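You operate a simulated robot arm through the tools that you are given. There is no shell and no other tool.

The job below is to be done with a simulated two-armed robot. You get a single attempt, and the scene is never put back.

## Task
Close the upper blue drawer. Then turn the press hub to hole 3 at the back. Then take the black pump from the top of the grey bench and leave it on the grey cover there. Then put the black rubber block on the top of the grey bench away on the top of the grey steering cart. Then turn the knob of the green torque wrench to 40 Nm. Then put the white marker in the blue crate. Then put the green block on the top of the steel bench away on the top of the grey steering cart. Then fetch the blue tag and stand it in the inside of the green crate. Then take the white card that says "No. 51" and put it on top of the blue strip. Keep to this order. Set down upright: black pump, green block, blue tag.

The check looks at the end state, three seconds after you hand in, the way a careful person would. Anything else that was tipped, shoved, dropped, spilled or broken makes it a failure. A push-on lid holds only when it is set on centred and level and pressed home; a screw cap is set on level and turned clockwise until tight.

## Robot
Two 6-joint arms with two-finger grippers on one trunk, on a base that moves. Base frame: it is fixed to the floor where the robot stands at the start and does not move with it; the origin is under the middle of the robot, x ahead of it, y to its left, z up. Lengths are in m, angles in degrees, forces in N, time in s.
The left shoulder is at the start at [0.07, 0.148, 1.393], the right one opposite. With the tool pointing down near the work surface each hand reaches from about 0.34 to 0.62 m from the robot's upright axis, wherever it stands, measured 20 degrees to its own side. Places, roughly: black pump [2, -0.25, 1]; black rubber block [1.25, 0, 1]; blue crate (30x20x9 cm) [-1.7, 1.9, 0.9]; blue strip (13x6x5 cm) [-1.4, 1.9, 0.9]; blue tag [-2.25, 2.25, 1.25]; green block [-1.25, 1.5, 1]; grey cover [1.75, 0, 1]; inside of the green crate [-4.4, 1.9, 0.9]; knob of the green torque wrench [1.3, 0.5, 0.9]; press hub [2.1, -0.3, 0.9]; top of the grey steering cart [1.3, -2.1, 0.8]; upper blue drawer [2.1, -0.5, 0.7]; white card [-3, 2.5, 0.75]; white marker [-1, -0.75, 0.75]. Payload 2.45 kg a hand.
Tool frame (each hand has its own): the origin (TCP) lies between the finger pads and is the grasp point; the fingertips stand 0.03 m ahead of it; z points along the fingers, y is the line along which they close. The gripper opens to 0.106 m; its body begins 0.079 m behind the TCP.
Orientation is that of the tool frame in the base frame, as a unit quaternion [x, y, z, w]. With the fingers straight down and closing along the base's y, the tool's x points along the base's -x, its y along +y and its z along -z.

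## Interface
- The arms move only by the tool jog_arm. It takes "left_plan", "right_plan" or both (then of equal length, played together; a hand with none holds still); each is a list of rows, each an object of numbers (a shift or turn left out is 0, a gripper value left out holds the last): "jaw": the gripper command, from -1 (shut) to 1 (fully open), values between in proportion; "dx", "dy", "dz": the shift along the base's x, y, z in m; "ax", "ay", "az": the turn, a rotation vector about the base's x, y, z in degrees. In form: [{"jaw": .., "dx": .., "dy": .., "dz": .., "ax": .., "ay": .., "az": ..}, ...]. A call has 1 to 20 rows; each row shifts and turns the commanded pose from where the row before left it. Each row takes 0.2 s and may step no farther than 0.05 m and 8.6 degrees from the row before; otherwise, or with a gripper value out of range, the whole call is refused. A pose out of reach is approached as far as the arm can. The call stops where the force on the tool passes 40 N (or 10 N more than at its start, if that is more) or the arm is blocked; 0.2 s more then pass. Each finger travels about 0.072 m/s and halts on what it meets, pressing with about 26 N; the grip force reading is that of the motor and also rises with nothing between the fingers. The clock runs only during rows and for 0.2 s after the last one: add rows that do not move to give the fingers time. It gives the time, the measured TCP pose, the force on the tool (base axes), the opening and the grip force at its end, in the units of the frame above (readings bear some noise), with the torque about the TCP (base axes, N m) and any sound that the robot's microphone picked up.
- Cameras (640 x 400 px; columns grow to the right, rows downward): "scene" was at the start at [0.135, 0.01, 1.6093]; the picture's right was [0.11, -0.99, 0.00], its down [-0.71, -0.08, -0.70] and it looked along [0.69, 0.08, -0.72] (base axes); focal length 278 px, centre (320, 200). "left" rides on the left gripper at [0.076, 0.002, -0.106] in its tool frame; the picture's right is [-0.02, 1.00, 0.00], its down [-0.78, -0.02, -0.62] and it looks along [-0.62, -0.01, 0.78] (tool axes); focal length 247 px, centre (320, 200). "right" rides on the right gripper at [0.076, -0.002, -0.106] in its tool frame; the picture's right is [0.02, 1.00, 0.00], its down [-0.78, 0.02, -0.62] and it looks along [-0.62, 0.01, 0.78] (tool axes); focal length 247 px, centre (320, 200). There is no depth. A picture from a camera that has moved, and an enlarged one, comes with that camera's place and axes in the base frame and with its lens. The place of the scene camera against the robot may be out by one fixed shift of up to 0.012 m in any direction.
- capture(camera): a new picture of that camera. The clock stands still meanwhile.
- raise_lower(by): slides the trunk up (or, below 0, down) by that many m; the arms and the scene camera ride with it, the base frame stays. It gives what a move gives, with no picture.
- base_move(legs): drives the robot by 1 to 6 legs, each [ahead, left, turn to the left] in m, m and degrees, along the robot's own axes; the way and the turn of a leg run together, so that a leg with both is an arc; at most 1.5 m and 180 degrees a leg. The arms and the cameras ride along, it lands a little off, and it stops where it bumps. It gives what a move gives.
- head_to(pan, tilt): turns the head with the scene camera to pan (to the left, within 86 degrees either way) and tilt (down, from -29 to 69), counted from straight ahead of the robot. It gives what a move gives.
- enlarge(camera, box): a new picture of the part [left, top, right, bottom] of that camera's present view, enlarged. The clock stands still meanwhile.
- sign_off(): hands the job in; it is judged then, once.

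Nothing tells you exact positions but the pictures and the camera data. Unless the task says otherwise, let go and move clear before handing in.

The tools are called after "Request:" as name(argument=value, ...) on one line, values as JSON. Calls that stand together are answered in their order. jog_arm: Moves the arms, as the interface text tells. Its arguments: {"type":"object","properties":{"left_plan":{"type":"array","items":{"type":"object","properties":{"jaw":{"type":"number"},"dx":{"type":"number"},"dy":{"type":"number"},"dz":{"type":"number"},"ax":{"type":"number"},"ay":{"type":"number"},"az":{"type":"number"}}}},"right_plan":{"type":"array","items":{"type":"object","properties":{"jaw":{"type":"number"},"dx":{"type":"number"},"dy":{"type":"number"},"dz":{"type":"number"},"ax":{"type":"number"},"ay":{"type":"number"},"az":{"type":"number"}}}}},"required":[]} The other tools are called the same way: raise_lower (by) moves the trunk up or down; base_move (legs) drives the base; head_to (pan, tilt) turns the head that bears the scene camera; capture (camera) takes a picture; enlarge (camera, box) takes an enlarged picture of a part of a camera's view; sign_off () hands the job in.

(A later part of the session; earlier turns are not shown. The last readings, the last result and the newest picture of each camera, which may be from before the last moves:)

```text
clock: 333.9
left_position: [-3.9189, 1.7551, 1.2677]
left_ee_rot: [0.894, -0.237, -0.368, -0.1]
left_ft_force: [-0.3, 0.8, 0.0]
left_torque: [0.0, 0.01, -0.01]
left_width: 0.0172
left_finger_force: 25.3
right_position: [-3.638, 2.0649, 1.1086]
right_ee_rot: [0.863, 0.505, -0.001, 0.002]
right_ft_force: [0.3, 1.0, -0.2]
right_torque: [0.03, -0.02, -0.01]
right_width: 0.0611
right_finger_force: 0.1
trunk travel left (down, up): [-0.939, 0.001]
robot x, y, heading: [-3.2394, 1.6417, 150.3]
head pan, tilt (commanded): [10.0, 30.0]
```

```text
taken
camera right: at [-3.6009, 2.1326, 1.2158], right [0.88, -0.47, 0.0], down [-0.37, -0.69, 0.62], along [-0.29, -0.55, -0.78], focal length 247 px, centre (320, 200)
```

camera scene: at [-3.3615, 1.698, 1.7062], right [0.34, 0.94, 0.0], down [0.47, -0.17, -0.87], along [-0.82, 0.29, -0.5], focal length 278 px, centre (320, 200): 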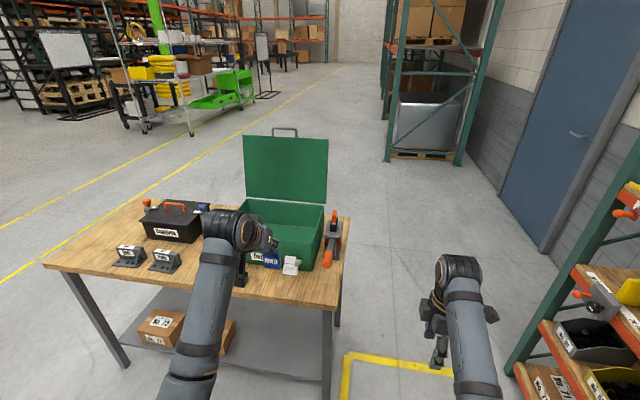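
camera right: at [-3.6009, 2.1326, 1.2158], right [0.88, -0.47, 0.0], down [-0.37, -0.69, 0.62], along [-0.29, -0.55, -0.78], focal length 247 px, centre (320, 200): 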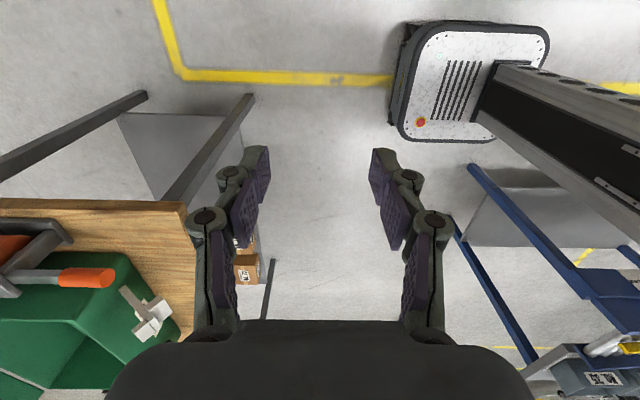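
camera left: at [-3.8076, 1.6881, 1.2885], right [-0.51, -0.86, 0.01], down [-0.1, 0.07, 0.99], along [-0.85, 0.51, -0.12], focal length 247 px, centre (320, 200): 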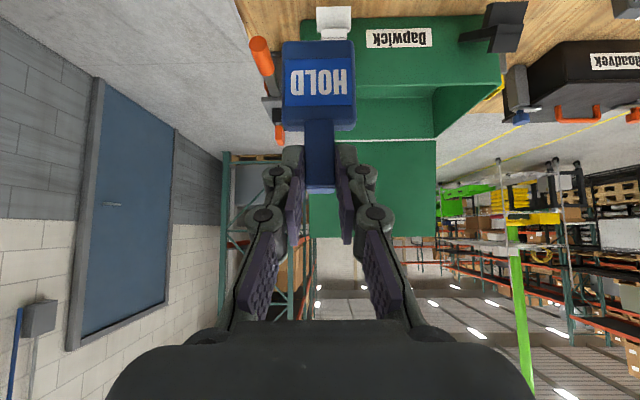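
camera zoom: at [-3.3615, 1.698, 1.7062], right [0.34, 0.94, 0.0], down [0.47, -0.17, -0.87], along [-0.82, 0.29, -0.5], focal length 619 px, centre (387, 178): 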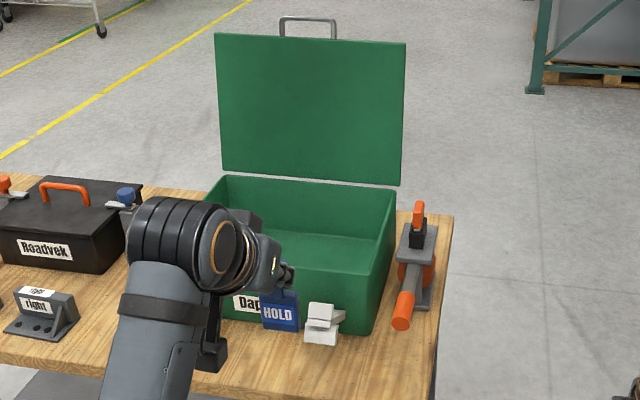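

The crate is an open case with a flat, empty bottom, about 0.42 m wide and 0.29 m deep. I'll move left and closer to get a clear look inside.

Request:
base_move(legs=[[0, 0.2, 2], [0.25, 0, 0]])

Request:
head_to(pan=0, tilt=40)

Request:
capture(camera="scene")

Request:
capture(camera="left")

```text
clock: 336.9
left_position: [-4.2351, 1.6662, 1.2687]
left_ee_rot: [0.897, -0.222, -0.371, -0.094]
left_ft_force: [-0.3, 0.1, -0.2]
left_torque: [-0.01, 0.01, -0.01]
left_width: 0.0167
left_finger_force: 26.4
right_position: [-3.9665, 1.9876, 1.1107]
right_ee_rot: [0.854, 0.521, -0.002, 0.001]
right_ft_force: [-0.1, -0.5, -0.3]
right_torque: [0.03, 0.06, -0.01]
right_width: 0.0612
right_finger_force: 0.0
trunk travel left (down, up): [-0.939, 0.001]
robot x, y, heading: [-3.5548, 1.579, 152.6]
head pan, tilt (commanded): [10.0, 30.0]
```

```text
clock: 337.6
left_position: [-4.2382, 1.6676, 1.2677]
left_ee_rot: [0.898, -0.222, -0.369, -0.093]
left_ft_force: [-0.3, -0.1, 0.0]
left_torque: [0.02, 0.02, 0.02]
left_width: 0.017
left_finger_force: 26.4
right_position: [-3.968, 1.9878, 1.1091]
right_ee_rot: [0.854, 0.521, -0.001, 0.002]
right_ft_force: [-1.0, 0.6, 0.3]
right_torque: [-0.01, 0.01, 0.01]
right_width: 0.0605
right_finger_force: 0.0
trunk travel left (down, up): [-0.939, 0.001]
robot x, y, heading: [-3.551, 1.58, 152.7]
head pan, tilt (commanded): [0.0, 40.0]
```

```text
taken
camera scene: at [-3.6686, 1.6429, 1.6909], right [0.46, 0.89, 0.0], down [0.57, -0.3, -0.77], along [-0.68, 0.35, -0.64], focal length 278 px, centre (320, 200)
```

scene: 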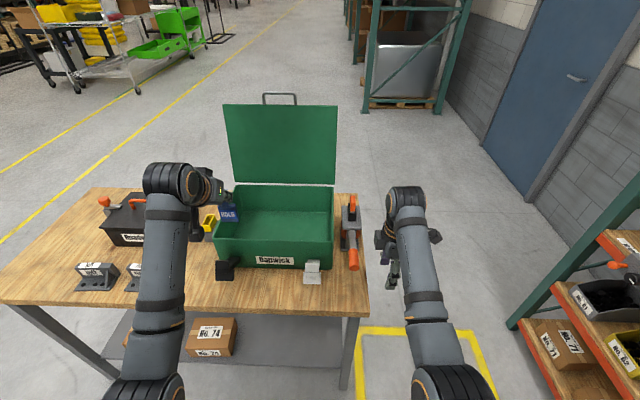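

```text
taken
camera left: at [-4.1248, 1.6053, 1.2885], right [-0.48, -0.88, 0.01], down [-0.1, 0.07, 0.99], along [-0.87, 0.48, -0.12], focal length 247 px, centre (320, 200)
```

left: 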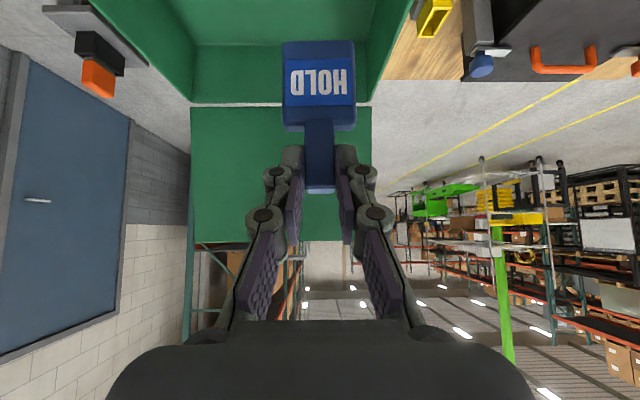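

The crate interior is well visible: its centre is about 0.93 m ahead, 0.16 m left. I'll drive 0.27 m forward so the tag is over its middle, then shift a little right.

Request:
base_move(legs=[[0.26, 0, 0]])

Request:
jog_arm(left_plan=[{"jaw": -1, "dx": 0.0138, "dy": 0.0267}, {"dx": 0.0092, "dy": 0.0178}])

Request:
head_to(pan=5, tilt=50)

Request:
capture(camera="scene")

Request:
capture(camera="left")

```text
clock: 339.5
left_position: [-4.4637, 1.7869, 1.2703]
left_ee_rot: [0.897, -0.223, -0.37, -0.094]
left_ft_force: [1.2, 0.6, 0.9]
left_torque: [-0.04, 0.0, 0.04]
left_width: 0.0171
left_finger_force: 25.6
right_position: [-4.1944, 2.1062, 1.1103]
right_ee_rot: [0.854, 0.521, -0.002, 0.001]
right_ft_force: [0.9, -0.2, -0.1]
right_torque: [0.01, 0.02, 0.02]
right_width: 0.0613
right_finger_force: 0.1
trunk travel left (down, up): [-0.939, 0.001]
robot x, y, heading: [-3.782, 1.7003, 152.6]
head pan, tilt (commanded): [0.0, 40.0]
```

```text
clock: 340.1
left_position: [-4.44, 1.8341, 1.2702]
left_ee_rot: [0.897, -0.222, -0.37, -0.092]
left_ft_force: [0.1, -0.8, -1.4]
left_torque: [0.01, 0.0, 0.01]
left_width: 0.0168
left_finger_force: 25.9
right_position: [-4.1951, 2.1079, 1.1099]
right_ee_rot: [0.854, 0.52, -0.002, 0.002]
right_ft_force: [1.1, -0.3, 1.0]
right_torque: [0.0, 0.03, 0.01]
right_width: 0.0611
right_finger_force: 0.2
trunk travel left (down, up): [-0.939, 0.001]
robot x, y, heading: [-3.775, 1.7015, 152.3]
head pan, tilt (commanded): [0.0, 40.0]
```

```text
clock: 340.8
left_position: [-4.4435, 1.8331, 1.2686]
left_ee_rot: [0.897, -0.223, -0.37, -0.093]
left_ft_force: [-0.6, 0.1, -0.6]
left_torque: [0.04, -0.03, -0.02]
left_width: 0.0171
left_finger_force: 25.8
right_position: [-4.1956, 2.1062, 1.1099]
right_ee_rot: [0.853, 0.521, -0.001, 0.003]
right_ft_force: [-0.1, 0.5, 0.6]
right_torque: [0.0, 0.01, 0.04]
right_width: 0.0609
right_finger_force: 0.0
trunk travel left (down, up): [-0.939, 0.001]
robot x, y, heading: [-3.7826, 1.6959, 152.5]
head pan, tilt (commanded): [5.0, 50.0]
```

```text
taken
camera scene: at [-3.8922, 1.7522, 1.6768], right [0.38, 0.92, 0.0], down [0.71, -0.29, -0.64], along [-0.59, 0.25, -0.77], focal length 278 px, centre (320, 200)
```

scene: 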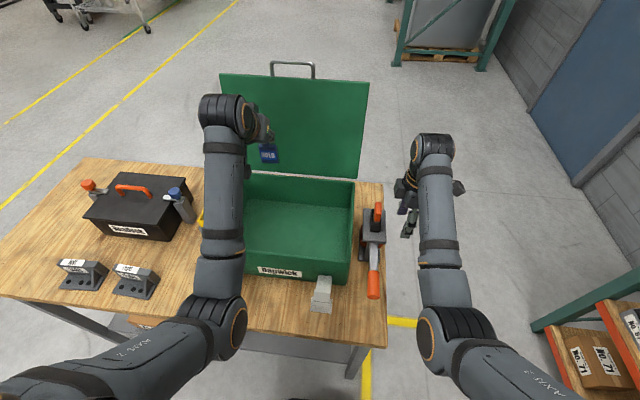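

```text
taken
camera left: at [-4.3303, 1.7692, 1.2899], right [-0.48, -0.88, 0.01], down [-0.1, 0.07, 0.99], along [-0.87, 0.48, -0.12], focal length 247 px, centre (320, 200)
```

left: 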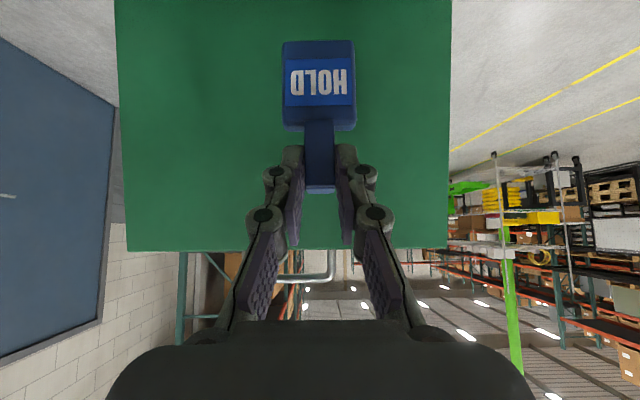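

The tag is over the crate, about 0.18 m in front of the lid. I'll move 3 cm further in for wrist clearance over the front wall, then lower the trunk in steps.

Request:
jog_arm(left_plan=[{"jaw": -1, "dx": -0.0133, "dy": 0.0069}, {"dx": -0.0133, "dy": 0.0069}, {}])

Request:
raise_lower(by=-0.2)

Request:
capture(camera="scene")

Request:
capture(camera="left")

```text
clock: 341.6
left_position: [-4.4699, 1.8451, 1.2679]
left_ee_rot: [0.897, -0.223, -0.369, -0.093]
left_ft_force: [-0.4, -0.1, -0.6]
left_torque: [-0.01, 0.0, 0.02]
left_width: 0.0171
left_finger_force: 26.1
right_position: [-4.1959, 2.1076, 1.1091]
right_ee_rot: [0.853, 0.521, -0.001, 0.003]
right_ft_force: [0.0, 0.3, 0.4]
right_torque: [0.0, -0.02, -0.02]
right_width: 0.0607
right_finger_force: 0.0
trunk travel left (down, up): [-0.939, 0.001]
robot x, y, heading: [-3.7804, 1.6962, 152.8]
head pan, tilt (commanded): [5.0, 50.0]
```

```text
clock: 343.8
left_position: [-4.4697, 1.8471, 1.0684]
left_ee_rot: [0.897, -0.222, -0.369, -0.094]
left_ft_force: [0.2, -0.3, -0.1]
left_torque: [0.02, -0.02, 0.03]
left_width: 0.017
left_finger_force: 25.6
right_position: [-4.1962, 2.1065, 0.9092]
right_ee_rot: [0.853, 0.521, -0.001, 0.003]
right_ft_force: [-0.5, -0.2, -0.2]
right_torque: [0.01, 0.01, 0.01]
right_width: 0.0611
right_finger_force: 0.1
trunk travel left (down, up): [-0.739, 0.201]
robot x, y, heading: [-3.7791, 1.6972, 152.6]
head pan, tilt (commanded): [5.0, 50.0]
```

```text
taken
camera scene: at [-3.8923, 1.7522, 1.4768], right [0.38, 0.92, 0.0], down [0.71, -0.29, -0.64], along [-0.59, 0.25, -0.77], focal length 278 px, centre (320, 200)
```

scene: 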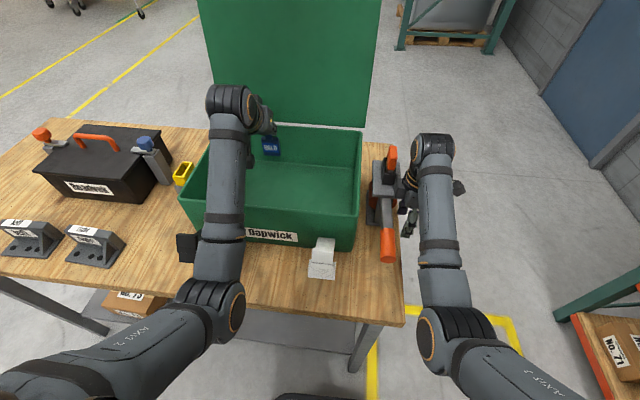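

```text
taken
camera left: at [-4.3565, 1.7828, 1.0892], right [-0.48, -0.88, 0.01], down [-0.1, 0.07, 0.99], along [-0.87, 0.48, -0.12], focal length 247 px, centre (320, 200)
```

left: 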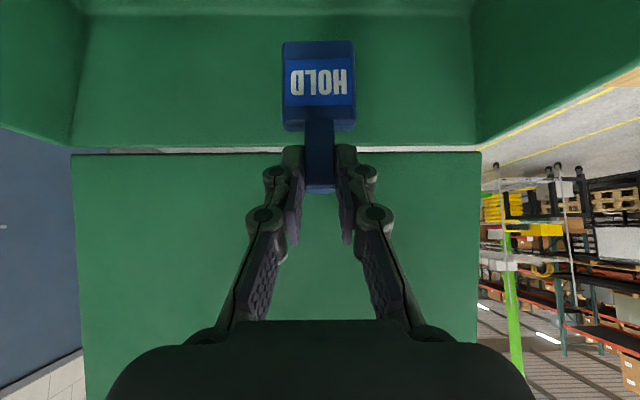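

The tag is entering the crate. My right hand hangs close to the orange clamp at the table's end, so I'll move it away to the right before lowering further.

Request:
jog_arm(right_plan=[{"dx": 0.01, "dy": 0.02, "dz": 0.03}, {"dx": 0.02, "dy": 0.035, "dz": 0.02}, {"dx": 0.02, "dy": 0.035, "dz": 0.01}, {"dx": 0.02, "dy": 0.035}])

Request:
raise_lower(by=-0.06)

Request:
capture(camera="scene")

Request:
capture(camera="left")

```text
clock: 344.8
left_position: [-4.4686, 1.8482, 1.068]
left_ee_rot: [0.897, -0.222, -0.37, -0.093]
left_ft_force: [-0.5, -0.4, -0.2]
left_torque: [-0.02, 0.03, -0.01]
left_width: 0.0168
left_finger_force: 25.9
right_position: [-4.1465, 2.2435, 0.9444]
right_ee_rot: [0.854, 0.521, -0.001, 0.001]
right_ft_force: [-0.1, -0.2, 0.4]
right_torque: [-0.02, 0.0, -0.02]
right_width: 0.0611
right_finger_force: 0.0
right hand out of reach, approached as far as the arm can: row 1, 2, 3
trunk travel left (down, up): [-0.739, 0.201]
robot x, y, heading: [-3.779, 1.7004, 152.4]
head pan, tilt (commanded): [5.0, 50.0]
```

```text
clock: 345.8
left_position: [-4.468, 1.846, 1.0073]
left_ee_rot: [0.897, -0.222, -0.37, -0.094]
left_ft_force: [-0.5, 0.1, -0.1]
left_torque: [0.05, -0.01, 0.02]
left_width: 0.0168
left_finger_force: 25.7
right_position: [-4.1467, 2.2413, 0.8848]
right_ee_rot: [0.854, 0.521, -0.001, 0.002]
right_ft_force: [-1.1, 0.0, 0.9]
right_torque: [0.02, 0.01, 0.02]
right_width: 0.0609
right_finger_force: 0.1
trunk travel left (down, up): [-0.679, 0.261]
robot x, y, heading: [-3.7832, 1.6982, 152.6]
head pan, tilt (commanded): [5.0, 50.0]
```

```text
taken
camera scene: at [-3.892, 1.7523, 1.4168], right [0.38, 0.92, 0.0], down [0.71, -0.29, -0.64], along [-0.59, 0.25, -0.77], focal length 278 px, centre (320, 200)
```

scene: 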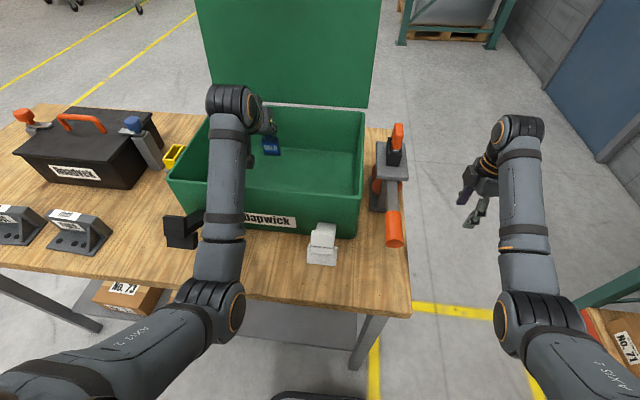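

```text
taken
camera left: at [-4.3563, 1.7829, 1.0293], right [-0.48, -0.88, 0.01], down [-0.1, 0.07, 0.99], along [-0.87, 0.48, -0.12], focal length 247 px, centre (320, 200)
```

left: 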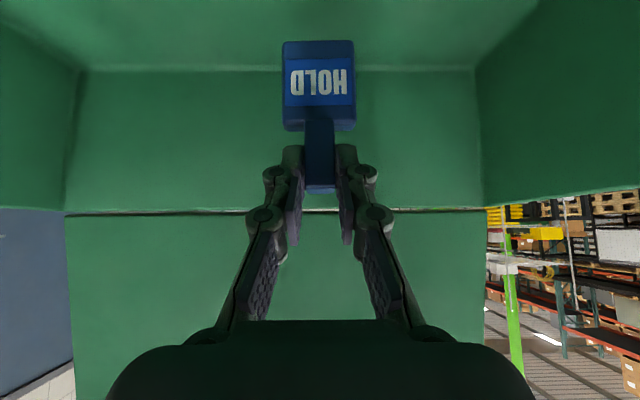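

The crate floor is at about z 0.87; the tag bottom is 6 cm above it. Lowering further, then in small steps.

Request:
raise_lower(by=-0.045)

Request:
capture(camera="left")

Request:
enlarge(camera="scene", box=[160, 60, 380, 260])

```text
clock: 346.6
left_position: [-4.4689, 1.846, 0.9696]
left_ee_rot: [0.896, -0.222, -0.374, -0.093]
left_ft_force: [-3.0, 0.3, 20.1]
left_torque: [0.17, 0.5, 0.01]
left_width: 0.0173
left_finger_force: 26.3
right_position: [-4.1446, 2.2409, 0.8416]
right_ee_rot: [0.854, 0.521, -0.002, 0.001]
right_ft_force: [-1.2, 0.1, -1.0]
right_torque: [0.0, -0.02, 0.01]
right_width: 0.061
right_finger_force: 0.0
trunk travel left (down, up): [-0.634, 0.306]
robot x, y, heading: [-3.7837, 1.7008, 152.4]
head pan, tilt (commanded): [5.0, 50.0]
```

```text
taken
camera left: at [-4.3551, 1.7827, 0.988], right [-0.48, -0.88, 0.01], down [-0.09, 0.06, 0.99], along [-0.87, 0.48, -0.11], focal length 247 px, centre (320, 200)
```

left: 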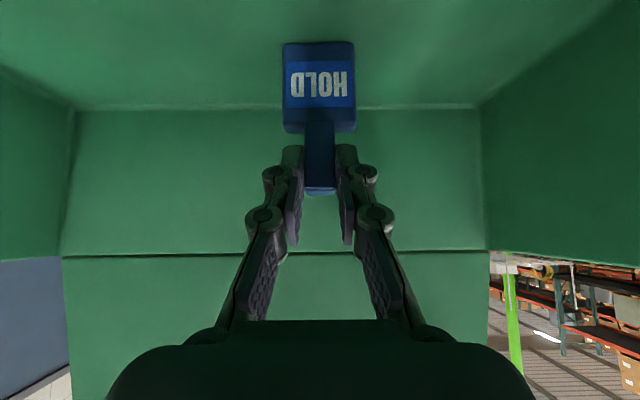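

```text
2.00 times, centred on (270, 160) of scene
camera zoom: at [-3.8894, 1.7516, 1.3724], right [0.38, 0.92, 0.0], down [0.71, -0.29, -0.64], along [-0.6, 0.25, -0.76], focal length 557 px, centre (420, 280)
```

zoom: 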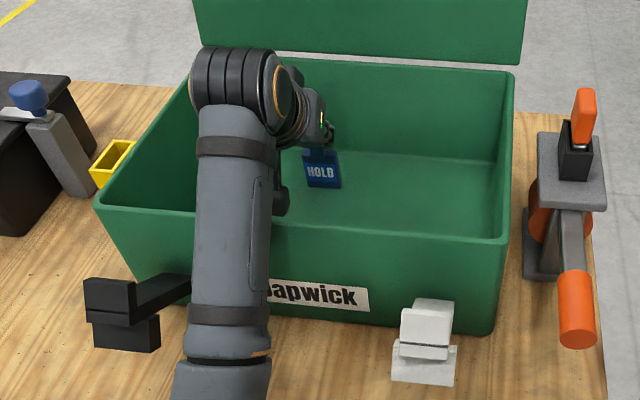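

The tag touches the floor (20 N). I'll relieve most of the pressure and check that it's upright before releasing.

Request:
jog_arm(left_plan=[{"jaw": -1, "dz": 0.004}, {}])

Request:
enlarge(camera="scene", box=[290, 110, 350, 160])

Request:
enlarge(camera="left", box=[240, 20, 400, 220])

```text
clock: 347.2
left_position: [-4.4677, 1.8461, 0.9678]
left_ee_rot: [0.898, -0.222, -0.37, -0.092]
left_ft_force: [-2.2, 1.4, 12.3]
left_torque: [0.19, 0.38, -0.02]
left_width: 0.0167
left_finger_force: 26.0
right_position: [-4.1444, 2.2419, 0.8402]
right_ee_rot: [0.854, 0.521, -0.001, 0.001]
right_ft_force: [0.8, -0.4, -1.0]
right_torque: [0.02, 0.0, 0.0]
right_width: 0.0609
right_finger_force: 0.0
trunk travel left (down, up): [-0.634, 0.306]
robot x, y, heading: [-3.7817, 1.6978, 152.3]
head pan, tilt (commanded): [5.0, 50.0]
```

```text
8.00 times, centred on (320, 135) of scene
camera zoom: at [-3.8907, 1.7522, 1.3718], right [0.38, 0.92, 0.0], down [0.71, -0.29, -0.64], along [-0.59, 0.25, -0.77], focal length 2227 px, centre (320, 720)
```

zoom: 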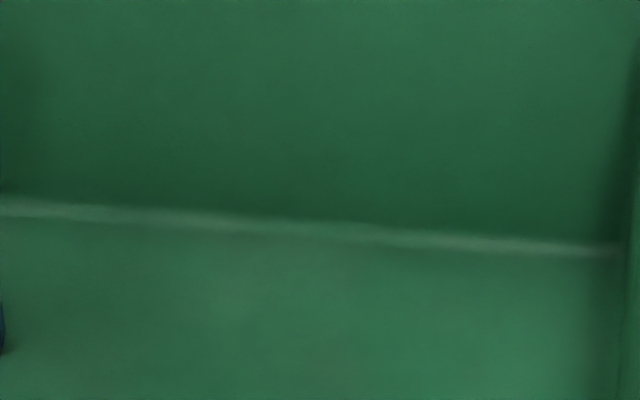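

```text
2.00 times, centred on (320, 120) of left
camera zoom: at [-4.355, 1.7825, 0.9887], right [-0.48, -0.88, 0.01], down [-0.1, 0.07, 0.99], along [-0.87, 0.48, -0.12], focal length 494 px, centre (320, 360)
```

zoom: 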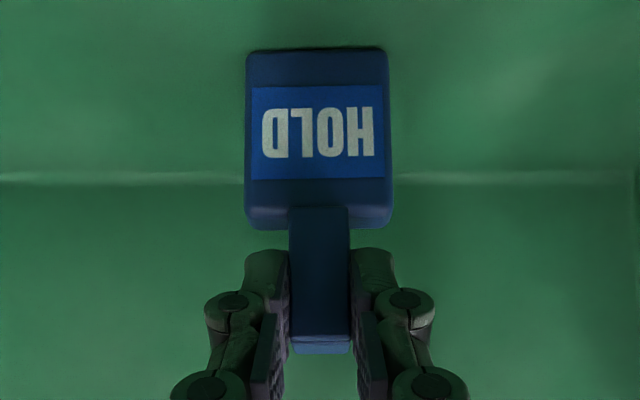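

Request:
jog_arm(left_plan=[{"jaw": -1, "dz": 0.003}, {}])

Request:
enlarge(camera="scene", box=[255, 90, 315, 150])

```text
clock: 347.9
left_position: [-4.4689, 1.8461, 0.9681]
left_ee_rot: [0.898, -0.221, -0.369, -0.092]
left_ft_force: [0.2, -1.0, -0.7]
left_torque: [0.01, -0.02, 0.02]
left_width: 0.0169
left_finger_force: 25.9
right_position: [-4.1459, 2.2426, 0.8402]
right_ee_rot: [0.854, 0.521, -0.001, 0.003]
right_ft_force: [-0.6, 0.4, 0.2]
right_torque: [0.02, 0.03, 0.01]
right_width: 0.0609
right_finger_force: 0.0
trunk travel left (down, up): [-0.634, 0.306]
robot x, y, heading: [-3.7801, 1.6987, 152.6]
head pan, tilt (commanded): [5.0, 50.0]
```

```text
6.67 times, centred on (285, 120) of scene
camera zoom: at [-3.8923, 1.7522, 1.3716], right [0.38, 0.92, 0.0], down [0.71, -0.29, -0.64], along [-0.59, 0.25, -0.77], focal length 1856 px, centre (553, 733)
```

zoom: 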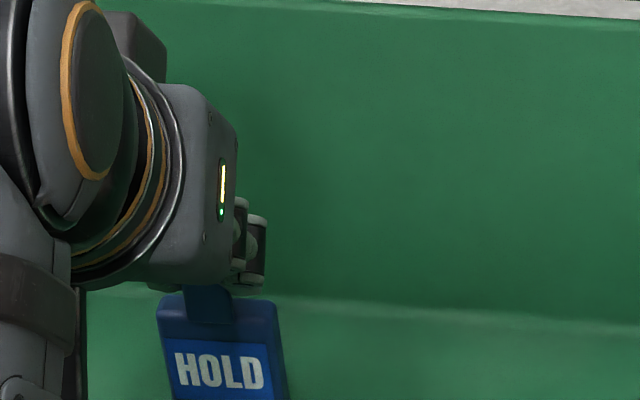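

Request:
jog_arm(left_plan=[{"jaw": -1, "dz": -0.0015}, {}])

```text
clock: 348.4
left_position: [-4.4684, 1.846, 0.9682]
left_ee_rot: [0.897, -0.222, -0.37, -0.094]
left_ft_force: [1.5, 0.4, 0.4]
left_torque: [-0.01, 0.02, -0.02]
left_width: 0.0171
left_finger_force: 26.0
right_position: [-4.1459, 2.2421, 0.8394]
right_ee_rot: [0.853, 0.522, -0.001, 0.003]
right_ft_force: [-0.4, -0.3, 0.3]
right_torque: [0.0, 0.01, 0.02]
right_width: 0.0609
right_finger_force: 0.1
trunk travel left (down, up): [-0.634, 0.306]
robot x, y, heading: [-3.7807, 1.6993, 152.6]
head pan, tilt (commanded): [5.0, 50.0]
```

Request:
jog_arm(left_plan=[{"jaw": -1, "dz": -0.002}, {}])

```text
clock: 349.1
left_position: [-4.4691, 1.8457, 0.968]
left_ee_rot: [0.897, -0.222, -0.371, -0.095]
left_ft_force: [0.4, 0.4, 5.1]
left_torque: [-0.04, 0.13, -0.02]
left_width: 0.0166
left_finger_force: 26.4
right_position: [-4.145, 2.242, 0.8402]
right_ee_rot: [0.853, 0.521, -0.001, 0.002]
right_ft_force: [-0.2, -0.3, -0.3]
right_torque: [0.0, -0.03, -0.01]
right_width: 0.0609
right_finger_force: 0.2
trunk travel left (down, up): [-0.634, 0.306]
robot x, y, heading: [-3.7813, 1.6959, 152.5]
head pan, tilt (commanded): [5.0, 50.0]
```

Light, flush contact. Releasing slowly.

Request:
jog_arm(left_plan=[{"jaw": -0.6}, {"jaw": -0.4}, {"jaw": -0.2}, {}, {}])

Request:
enlarge(camera="left", box=[200, 0, 440, 240])

Request:
enlarge(camera="scene", box=[230, 80, 350, 180])

```text
clock: 350.2
left_position: [-4.4697, 1.8454, 0.9663]
left_ee_rot: [0.898, -0.222, -0.369, -0.094]
left_ft_force: [-0.8, 0.5, 1.0]
left_torque: [-0.01, 0.01, 0.01]
left_width: 0.0426
left_finger_force: 0.0
right_position: [-4.1457, 2.2421, 0.8394]
right_ee_rot: [0.854, 0.52, 0.0, 0.002]
right_ft_force: [0.3, 0.0, 0.4]
right_torque: [0.02, -0.02, 0.02]
right_width: 0.0609
right_finger_force: 0.1
trunk travel left (down, up): [-0.634, 0.306]
robot x, y, heading: [-3.7788, 1.6965, 152.6]
head pan, tilt (commanded): [5.0, 50.0]
```

```text
1.67 times, centred on (320, 120) of left
camera zoom: at [-4.3564, 1.7828, 0.9877], right [-0.48, -0.88, 0.01], down [-0.1, 0.07, 0.99], along [-0.87, 0.48, -0.12], focal length 412 px, centre (320, 333)
```

zoom: 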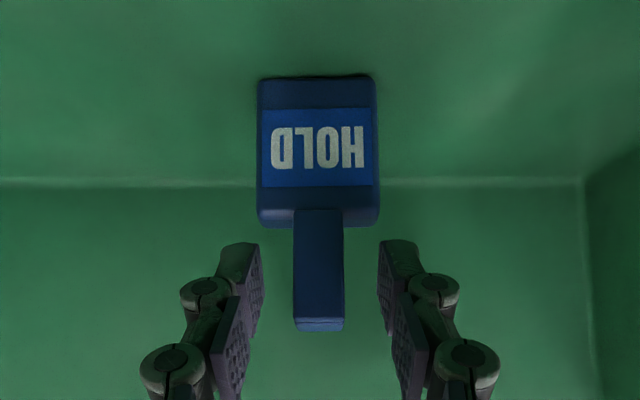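

```text
4.00 times, centred on (290, 130) of scene
camera zoom: at [-3.8924, 1.7523, 1.3717], right [0.38, 0.92, 0.0], down [0.71, -0.29, -0.64], along [-0.59, 0.25, -0.77], focal length 1114 px, centre (440, 480)
```

zoom: 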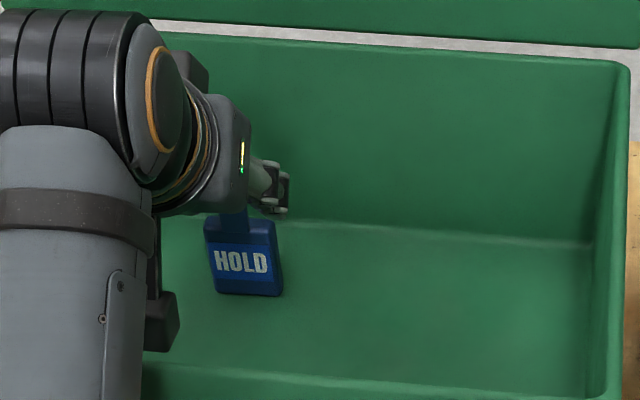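

The tag stands by itself. I'll withdraw along the finger axis (back and up) without touching it.

Request:
jog_arm(left_plan=[{"dx": 0.0094, "dy": -0.0049, "dz": 0.0106}, {"dx": 0.0188, "dy": -0.0098, "dz": 0.0212}, {"dx": 0.0188, "dy": -0.0098, "dz": 0.0212}, {"dx": 0.0188, "dy": -0.0098, "dz": 0.0212}])

Request:
capture(camera="left")

Request:
raise_lower(by=0.3)

Request:
capture(camera="scene")

```text
clock: 351.2
left_position: [-4.4033, 1.8122, 1.0412]
left_ee_rot: [0.897, -0.222, -0.371, -0.093]
left_ft_force: [1.0, -0.2, 0.4]
left_torque: [0.0, 0.02, 0.03]
left_width: 0.0422
left_finger_force: 0.1
right_position: [-4.1439, 2.2434, 0.8388]
right_ee_rot: [0.854, 0.521, -0.001, 0.001]
right_ft_force: [0.8, -0.6, -0.8]
right_torque: [0.0, 0.01, 0.01]
right_width: 0.0612
right_finger_force: 0.1
trunk travel left (down, up): [-0.634, 0.306]
robot x, y, heading: [-3.7835, 1.7001, 152.6]
head pan, tilt (commanded): [5.0, 50.0]
```

```text
taken
camera left: at [-4.29, 1.7496, 1.0631], right [-0.48, -0.88, 0.01], down [-0.1, 0.07, 0.99], along [-0.87, 0.48, -0.12], focal length 247 px, centre (320, 200)
```

left: 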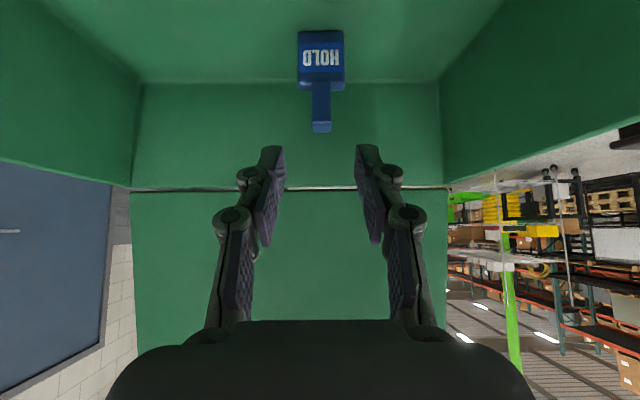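

```text
clock: 354.2
left_position: [-4.4042, 1.8127, 1.3416]
left_ee_rot: [0.897, -0.222, -0.37, -0.094]
left_ft_force: [0.5, 0.5, 0.5]
left_torque: [-0.01, -0.01, 0.0]
left_width: 0.0424
left_finger_force: 0.1
right_position: [-4.1456, 2.2408, 1.1393]
right_ee_rot: [0.853, 0.521, 0.0, 0.002]
right_ft_force: [0.5, -0.1, -0.5]
right_torque: [0.02, 0.02, -0.01]
right_width: 0.061
right_finger_force: 0.0
trunk travel left (down, up): [-0.934, 0.006]
robot x, y, heading: [-3.7833, 1.7002, 152.4]
head pan, tilt (commanded): [5.0, 50.0]
```

```text
taken
camera scene: at [-3.8925, 1.7523, 1.6717], right [0.38, 0.92, 0.0], down [0.71, -0.29, -0.64], along [-0.59, 0.25, -0.77], focal length 278 px, centre (320, 200)
```

scene: 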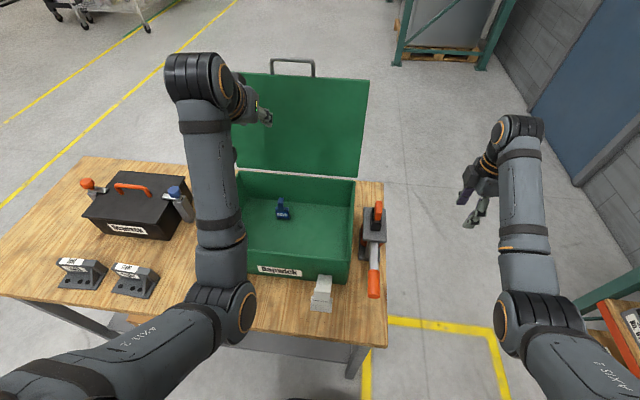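

The blue tag stands upright in the green crate. Last is the white card "No. 51" on the rack near [-3, 2.5]; I'll back off and turn to face the rack.

Request:
base_move(legs=[[-0.4, 0, 0], [0, 0, -90]])

Request:
head_to(pan=0, tilt=35)

Request:
capture(camera="scene")

```text
clock: 360.6
left_position: [-3.2861, 2.1328, 1.3398]
left_ee_rot: [-0.459, 0.803, 0.187, 0.332]
left_ft_force: [0.1, 0.3, -0.2]
left_torque: [0.0, 0.04, 0.01]
left_width: 0.0423
left_finger_force: 0.1
right_position: [-2.8717, 1.854, 1.1396]
right_ee_rot: [0.966, -0.259, -0.002, 0.001]
right_ft_force: [0.1, -0.8, -0.1]
right_torque: [0.0, 0.02, 0.01]
right_width: 0.0609
right_finger_force: 0.0
trunk travel left (down, up): [-0.934, 0.006]
robot x, y, heading: [-3.4355, 1.5172, 59.8]
head pan, tilt (commanded): [5.0, 50.0]
```

```text
clock: 361.4
left_position: [-3.2881, 2.1327, 1.3428]
left_ee_rot: [-0.459, 0.803, 0.188, 0.331]
left_ft_force: [-0.2, 0.1, 1.0]
left_torque: [0.0, 0.0, -0.02]
left_width: 0.0423
left_finger_force: 0.0
right_position: [-2.8727, 1.8542, 1.1408]
right_ee_rot: [0.966, -0.259, -0.002, 0.002]
right_ft_force: [0.3, 0.2, -0.4]
right_torque: [0.01, 0.01, -0.02]
right_width: 0.0609
right_finger_force: 0.1
trunk travel left (down, up): [-0.934, 0.006]
robot x, y, heading: [-3.4334, 1.5168, 59.6]
head pan, tilt (commanded): [0.0, 35.0]
```

```text
taken
camera scene: at [-3.3577, 1.6367, 1.6934], right [0.86, -0.5, 0.0], down [-0.29, -0.5, -0.82], along [0.41, 0.71, -0.57], focal length 278 px, centre (320, 200)
```

scene: 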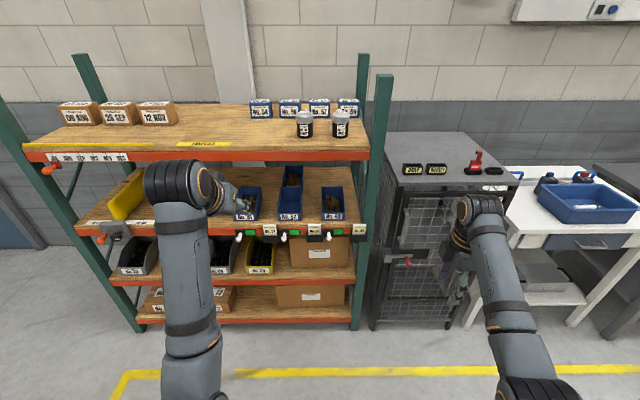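

Request:
enlarge(camera="scene", box=[210, 170, 380, 290])

Request:
enlarge(camera="scene", box=[225, 215, 375, 260])

```text
3.33 times, centred on (295, 230) of scene
camera zoom: at [-3.3577, 1.6367, 1.6934], right [0.86, -0.5, 0.0], down [-0.29, -0.5, -0.82], along [0.41, 0.71, -0.57], focal length 928 px, centre (403, 100)
```

zoom: 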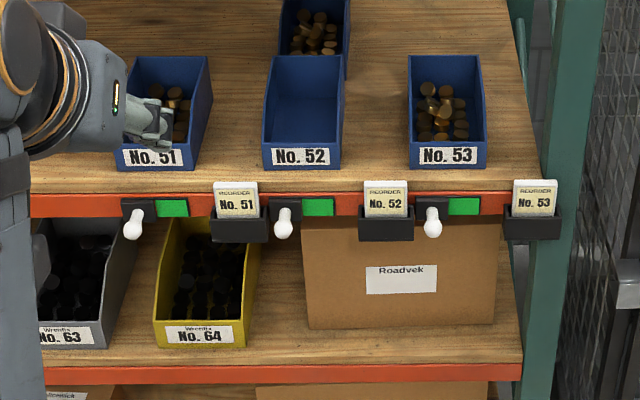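

```text
4.27 times, centred on (300, 238) of scene
camera zoom: at [-3.3577, 1.6367, 1.6934], right [0.86, -0.5, 0.0], down [-0.29, -0.5, -0.82], along [0.41, 0.71, -0.57], focal length 1188 px, centre (405, 40)
```

zoom: 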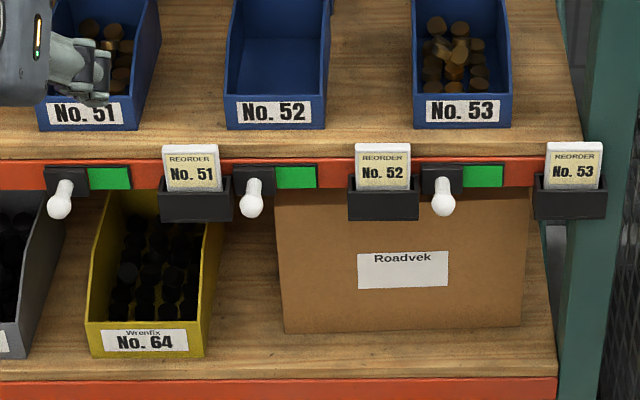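

Card "No. 51" stands in a black pocket on the rack's front beam (card top about z 0.915, about 54 mm wide). To lay it flat later, I'd like to grip its side edges with the hand pointing forward; I'll test whether the left hand can point horizontally.

Request:
jog_arm(left_plan=[{"jaw": 0.3, "dx": 0.0081, "dy": 0.0138, "dz": -0.031, "ax": 6.9, "ay": -4.05}, {"dx": 0.0081, "dy": 0.0138, "dz": -0.031, "ax": 6.9, "ay": -4.05}, {"dx": 0.0081, "dy": 0.0138, "dz": -0.031, "ax": 6.9, "ay": -4.05}, {"dx": 0.0081, "dy": 0.0138, "dz": -0.031, "ax": 6.9, "ay": -4.05}, {"dx": 0.0081, "dy": 0.0138, "dz": -0.031, "ax": 6.9, "ay": -4.05}, {}])

Request:
capture(camera="left")

Request:
capture(camera="scene")

```text
clock: 362.8
left_position: [-3.2471, 2.2012, 1.1861]
left_ee_rot: [-0.365, 0.642, 0.334, 0.586]
left_ft_force: [0.2, -0.4, 0.6]
left_torque: [-0.01, -0.01, -0.01]
left_width: 0.0687
left_finger_force: 0.1
right_position: [-2.8725, 1.8535, 1.1399]
right_ee_rot: [0.966, -0.259, -0.002, 0.0]
right_ft_force: [0.6, 0.1, 0.1]
right_torque: [0.0, -0.01, -0.01]
right_width: 0.0608
right_finger_force: 0.1
trunk travel left (down, up): [-0.934, 0.006]
robot x, y, heading: [-3.429, 1.5171, 59.6]
head pan, tilt (commanded): [0.0, 35.0]
```

```text
taken
camera left: at [-3.3064, 2.1046, 1.1193], right [-0.86, 0.51, 0.02], down [-0.27, -0.48, 0.84], along [0.44, 0.71, 0.55], focal length 247 px, centre (320, 200)
```

left: 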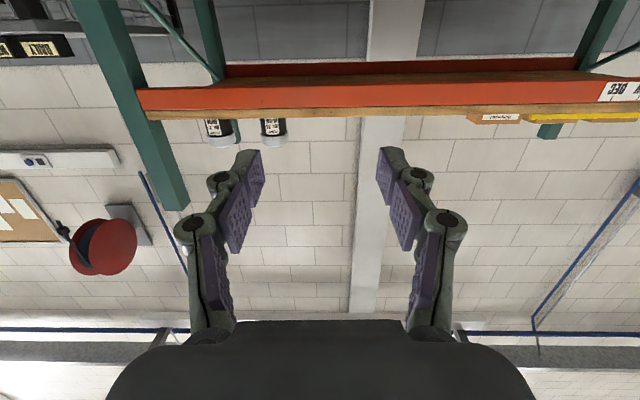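

```text
taken
camera scene: at [-3.3576, 1.6365, 1.6935], right [0.86, -0.5, 0.0], down [-0.29, -0.5, -0.82], along [0.41, 0.71, -0.57], focal length 278 px, centre (320, 200)
```

scene: 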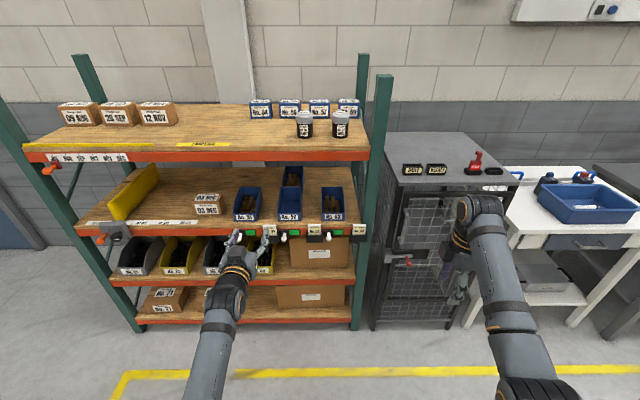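

The horizontal pose works. I'll lower the trunk to bring the hand to the card's height and drive closer for a look.

Request:
raise_lower(by=-0.27)

Request:
base_move(legs=[[0.24, 0.03, 0]])

Request:
capture(camera="left")

Request:
capture(camera="scene")

```text
clock: 365.6
left_position: [-3.2459, 2.2021, 0.9166]
left_ee_rot: [-0.365, 0.642, 0.333, 0.586]
left_ft_force: [0.2, -0.1, -0.6]
left_torque: [-0.01, 0.01, 0.01]
left_width: 0.0688
left_finger_force: 0.1
right_position: [-2.872, 1.854, 0.8689]
right_ee_rot: [0.966, -0.259, -0.001, 0.001]
right_ft_force: [0.2, 1.0, -0.6]
right_torque: [-0.01, 0.02, 0.01]
right_width: 0.0609
right_finger_force: 0.1
trunk travel left (down, up): [-0.664, 0.276]
robot x, y, heading: [-3.4335, 1.5172, 59.8]
head pan, tilt (commanded): [0.0, 35.0]
```

```text
clock: 367.4
left_position: [-3.1511, 2.426, 0.9166]
left_ee_rot: [-0.364, 0.642, 0.333, 0.587]
left_ft_force: [0.3, -0.1, 0.6]
left_torque: [0.04, -0.01, 0.04]
left_width: 0.0687
left_finger_force: 0.1
right_position: [-2.7767, 2.0764, 0.8691]
right_ee_rot: [0.966, -0.26, -0.003, 0.003]
right_ft_force: [0.3, 0.7, -0.7]
right_torque: [-0.02, -0.01, -0.02]
right_width: 0.061
right_finger_force: 0.0
trunk travel left (down, up): [-0.664, 0.276]
robot x, y, heading: [-3.3361, 1.7407, 59.7]
head pan, tilt (commanded): [0.0, 35.0]
```

```text
taken
camera left: at [-3.2095, 2.3279, 0.8496], right [-0.86, 0.51, 0.02], down [-0.27, -0.48, 0.84], along [0.44, 0.71, 0.55], focal length 247 px, centre (320, 200)
```

left: 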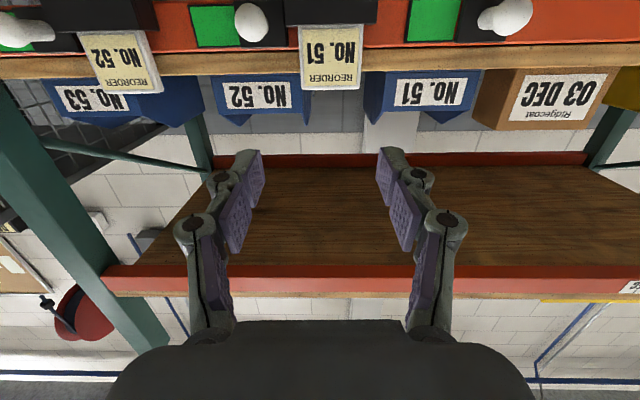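

```text
taken
camera scene: at [-3.2618, 1.8602, 1.4235], right [0.86, -0.51, 0.0], down [-0.29, -0.49, -0.82], along [0.41, 0.71, -0.57], focal length 278 px, centre (320, 200)
```

scene: 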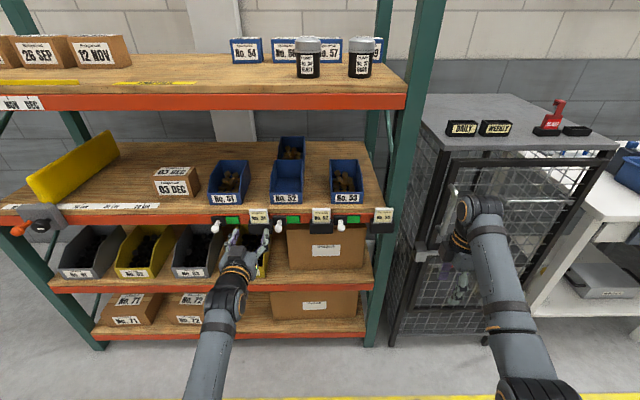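

The wrist camera sees the card right ahead. I'll zoom both cameras to pin down its position.

Request:
enlarge(camera="scene", box=[200, 190, 340, 260])

Request:
enlarge(camera="left", box=[260, 0, 420, 130])

```text
4.57 times, centred on (270, 225) of scene
camera zoom: at [-3.2618, 1.8602, 1.4235], right [0.86, -0.51, 0.0], down [-0.29, -0.49, -0.82], along [0.41, 0.71, -0.57], focal length 1273 px, centre (549, 86)
```

zoom: 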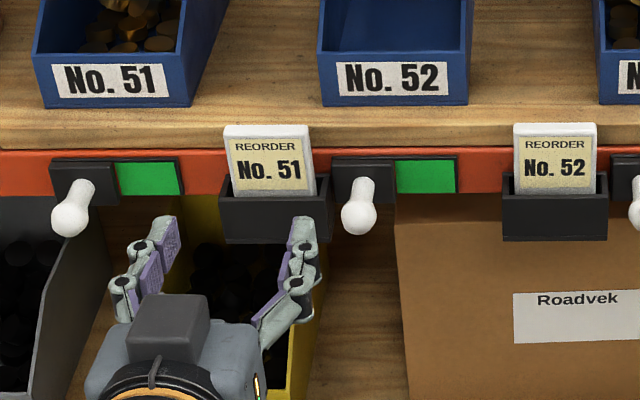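

```text
3.08 times, centred on (340, 65) of left
camera zoom: at [-3.2095, 2.3279, 0.8496], right [-0.86, 0.51, 0.02], down [-0.27, -0.48, 0.84], along [0.44, 0.71, 0.55], focal length 760 px, centre (258, 615)
```

zoom: 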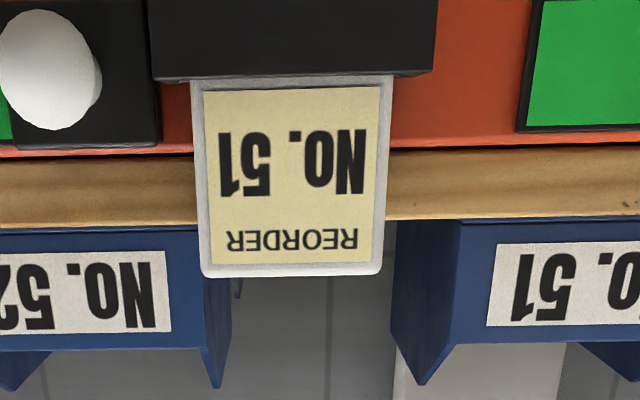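

The card is a plate about 58 mm wide and 17 mm thick, front face near [-3.082, 2.563], top at z 0.892, pocket rim at 0.841. I'll drive 0.1 m closer and re-measure.

Request:
base_move(legs=[[0.1, 0.01, 0]])

Request:
capture(camera="left")

Request:
enlarge(camera="scene", box=[190, 200, 350, 310])

```text
clock: 368.5
left_position: [-3.1077, 2.5164, 0.9156]
left_ee_rot: [-0.364, 0.642, 0.333, 0.587]
left_ft_force: [1.0, 1.3, 0.2]
left_torque: [-0.02, -0.02, 0.01]
left_width: 0.0686
left_finger_force: 0.1
right_position: [-2.7339, 2.1668, 0.8699]
right_ee_rot: [0.966, -0.26, -0.002, 0.002]
right_ft_force: [0.2, -0.1, 0.0]
right_torque: [0.01, 0.01, 0.01]
right_width: 0.0607
right_finger_force: 0.1
trunk travel left (down, up): [-0.664, 0.276]
robot x, y, heading: [-3.293, 1.8293, 59.2]
head pan, tilt (commanded): [0.0, 35.0]
```

```text
taken
camera left: at [-3.1678, 2.4185, 0.8494], right [-0.86, 0.51, 0.02], down [-0.27, -0.48, 0.84], along [0.44, 0.71, 0.55], focal length 247 px, centre (320, 200)
```

left: 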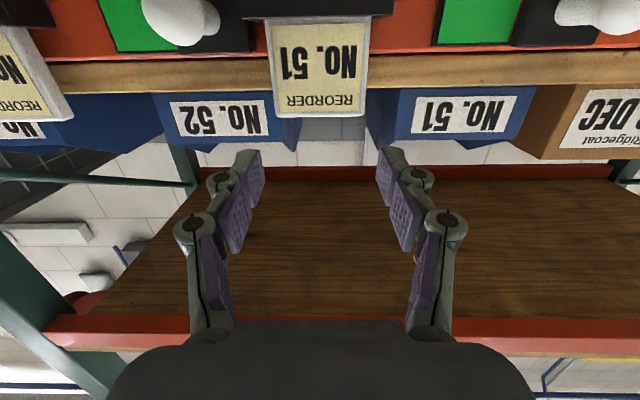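

```text
3.64 times, centred on (270, 255) of scene
camera zoom: at [-3.2202, 1.951, 1.4234], right [0.86, -0.51, 0.0], down [-0.29, -0.49, -0.82], along [0.41, 0.71, -0.57], focal length 1012 px, centre (502, 0)
```

zoom: 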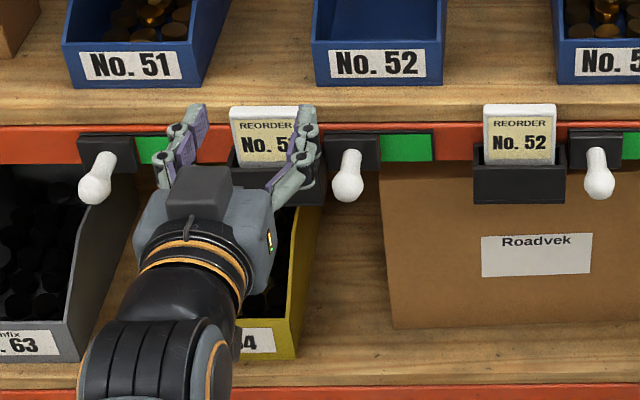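

Laterally the fingers are centred on the card; it's about 55 mm ahead. I'll move the hand forward above the card, then check before lowering the fingers around its edges.

Request:
jog_arm(left_plan=[{"jaw": 0.3, "dx": 0.0126, "dy": 0.021}, {"dx": 0.0125, "dy": 0.0209}, {}])

Request:
capture(camera="left")

Request:
enlarge(camera="scene", box=[190, 200, 350, 310])

```text
clock: 369.3
left_position: [-3.0827, 2.5576, 0.9174]
left_ee_rot: [-0.365, 0.642, 0.333, 0.587]
left_ft_force: [-0.7, 0.1, -1.1]
left_torque: [-0.02, 0.0, -0.04]
left_width: 0.069
left_finger_force: 0.1
right_position: [-2.7336, 2.1664, 0.8706]
right_ee_rot: [0.966, -0.26, -0.002, 0.0]
right_ft_force: [0.3, -0.7, 0.6]
right_torque: [0.05, 0.0, -0.05]
right_width: 0.0611
right_finger_force: 0.1
trunk travel left (down, up): [-0.664, 0.276]
robot x, y, heading: [-3.2952, 1.8291, 59.6]
head pan, tilt (commanded): [0.0, 35.0]
```

```text
taken
camera left: at [-3.1421, 2.46, 0.8497], right [-0.86, 0.51, 0.02], down [-0.27, -0.48, 0.84], along [0.44, 0.71, 0.55], focal length 247 px, centre (320, 200)
```

left: 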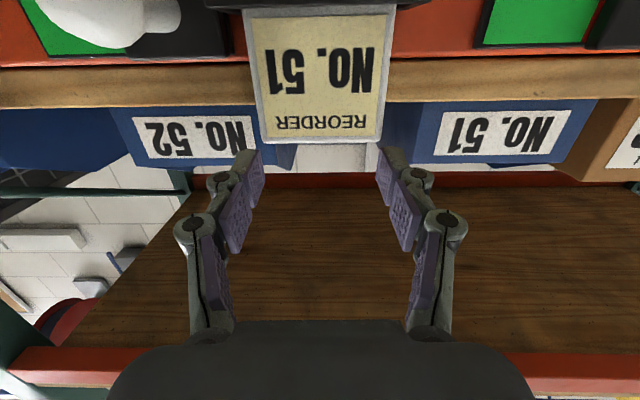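

```text
3.64 times, centred on (270, 255) of scene
camera zoom: at [-3.2208, 1.9497, 1.4236], right [0.86, -0.51, 0.0], down [-0.29, -0.49, -0.82], along [0.41, 0.71, -0.57], focal length 1012 px, centre (502, 0)
```

zoom: 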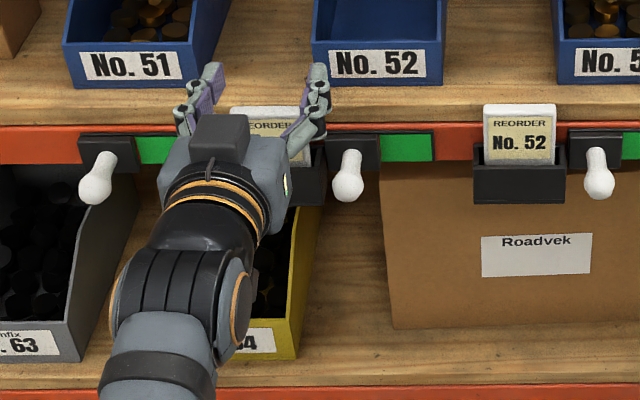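

The card's front face is level with the finger pads. Lowering the fingers around its edges, then closing.

Request:
jog_arm(left_plan=[{"jaw": 0.3, "dz": -0.012}, {"dz": -0.012}, {"dz": -0.01}, {}])

Request:
capture(camera="left")

```text
clock: 370.3
left_position: [-3.0818, 2.5575, 0.8806]
left_ee_rot: [-0.365, 0.642, 0.333, 0.586]
left_ft_force: [0.8, -0.5, 0.2]
left_torque: [-0.03, 0.01, -0.01]
left_width: 0.0687
left_finger_force: 0.0
right_position: [-2.7335, 2.1662, 0.8708]
right_ee_rot: [0.966, -0.26, -0.002, 0.001]
right_ft_force: [1.1, 1.3, -0.5]
right_torque: [0.02, 0.01, 0.05]
right_width: 0.0607
right_finger_force: 0.0
trunk travel left (down, up): [-0.664, 0.276]
robot x, y, heading: [-3.2957, 1.8325, 59.4]
head pan, tilt (commanded): [0.0, 35.0]
```

```text
taken
camera left: at [-3.1423, 2.46, 0.8144], right [-0.86, 0.51, 0.02], down [-0.27, -0.48, 0.84], along [0.44, 0.71, 0.55], focal length 247 px, centre (320, 200)
```

left: 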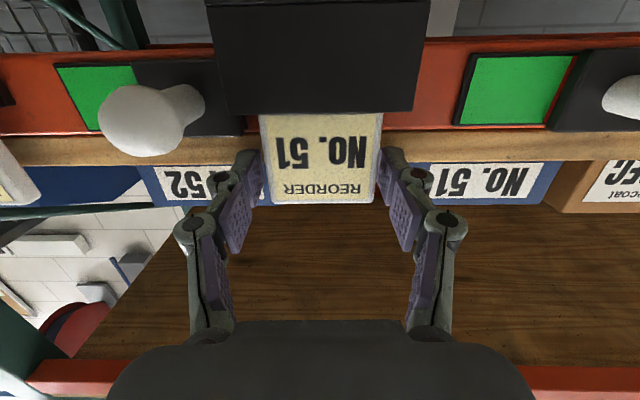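

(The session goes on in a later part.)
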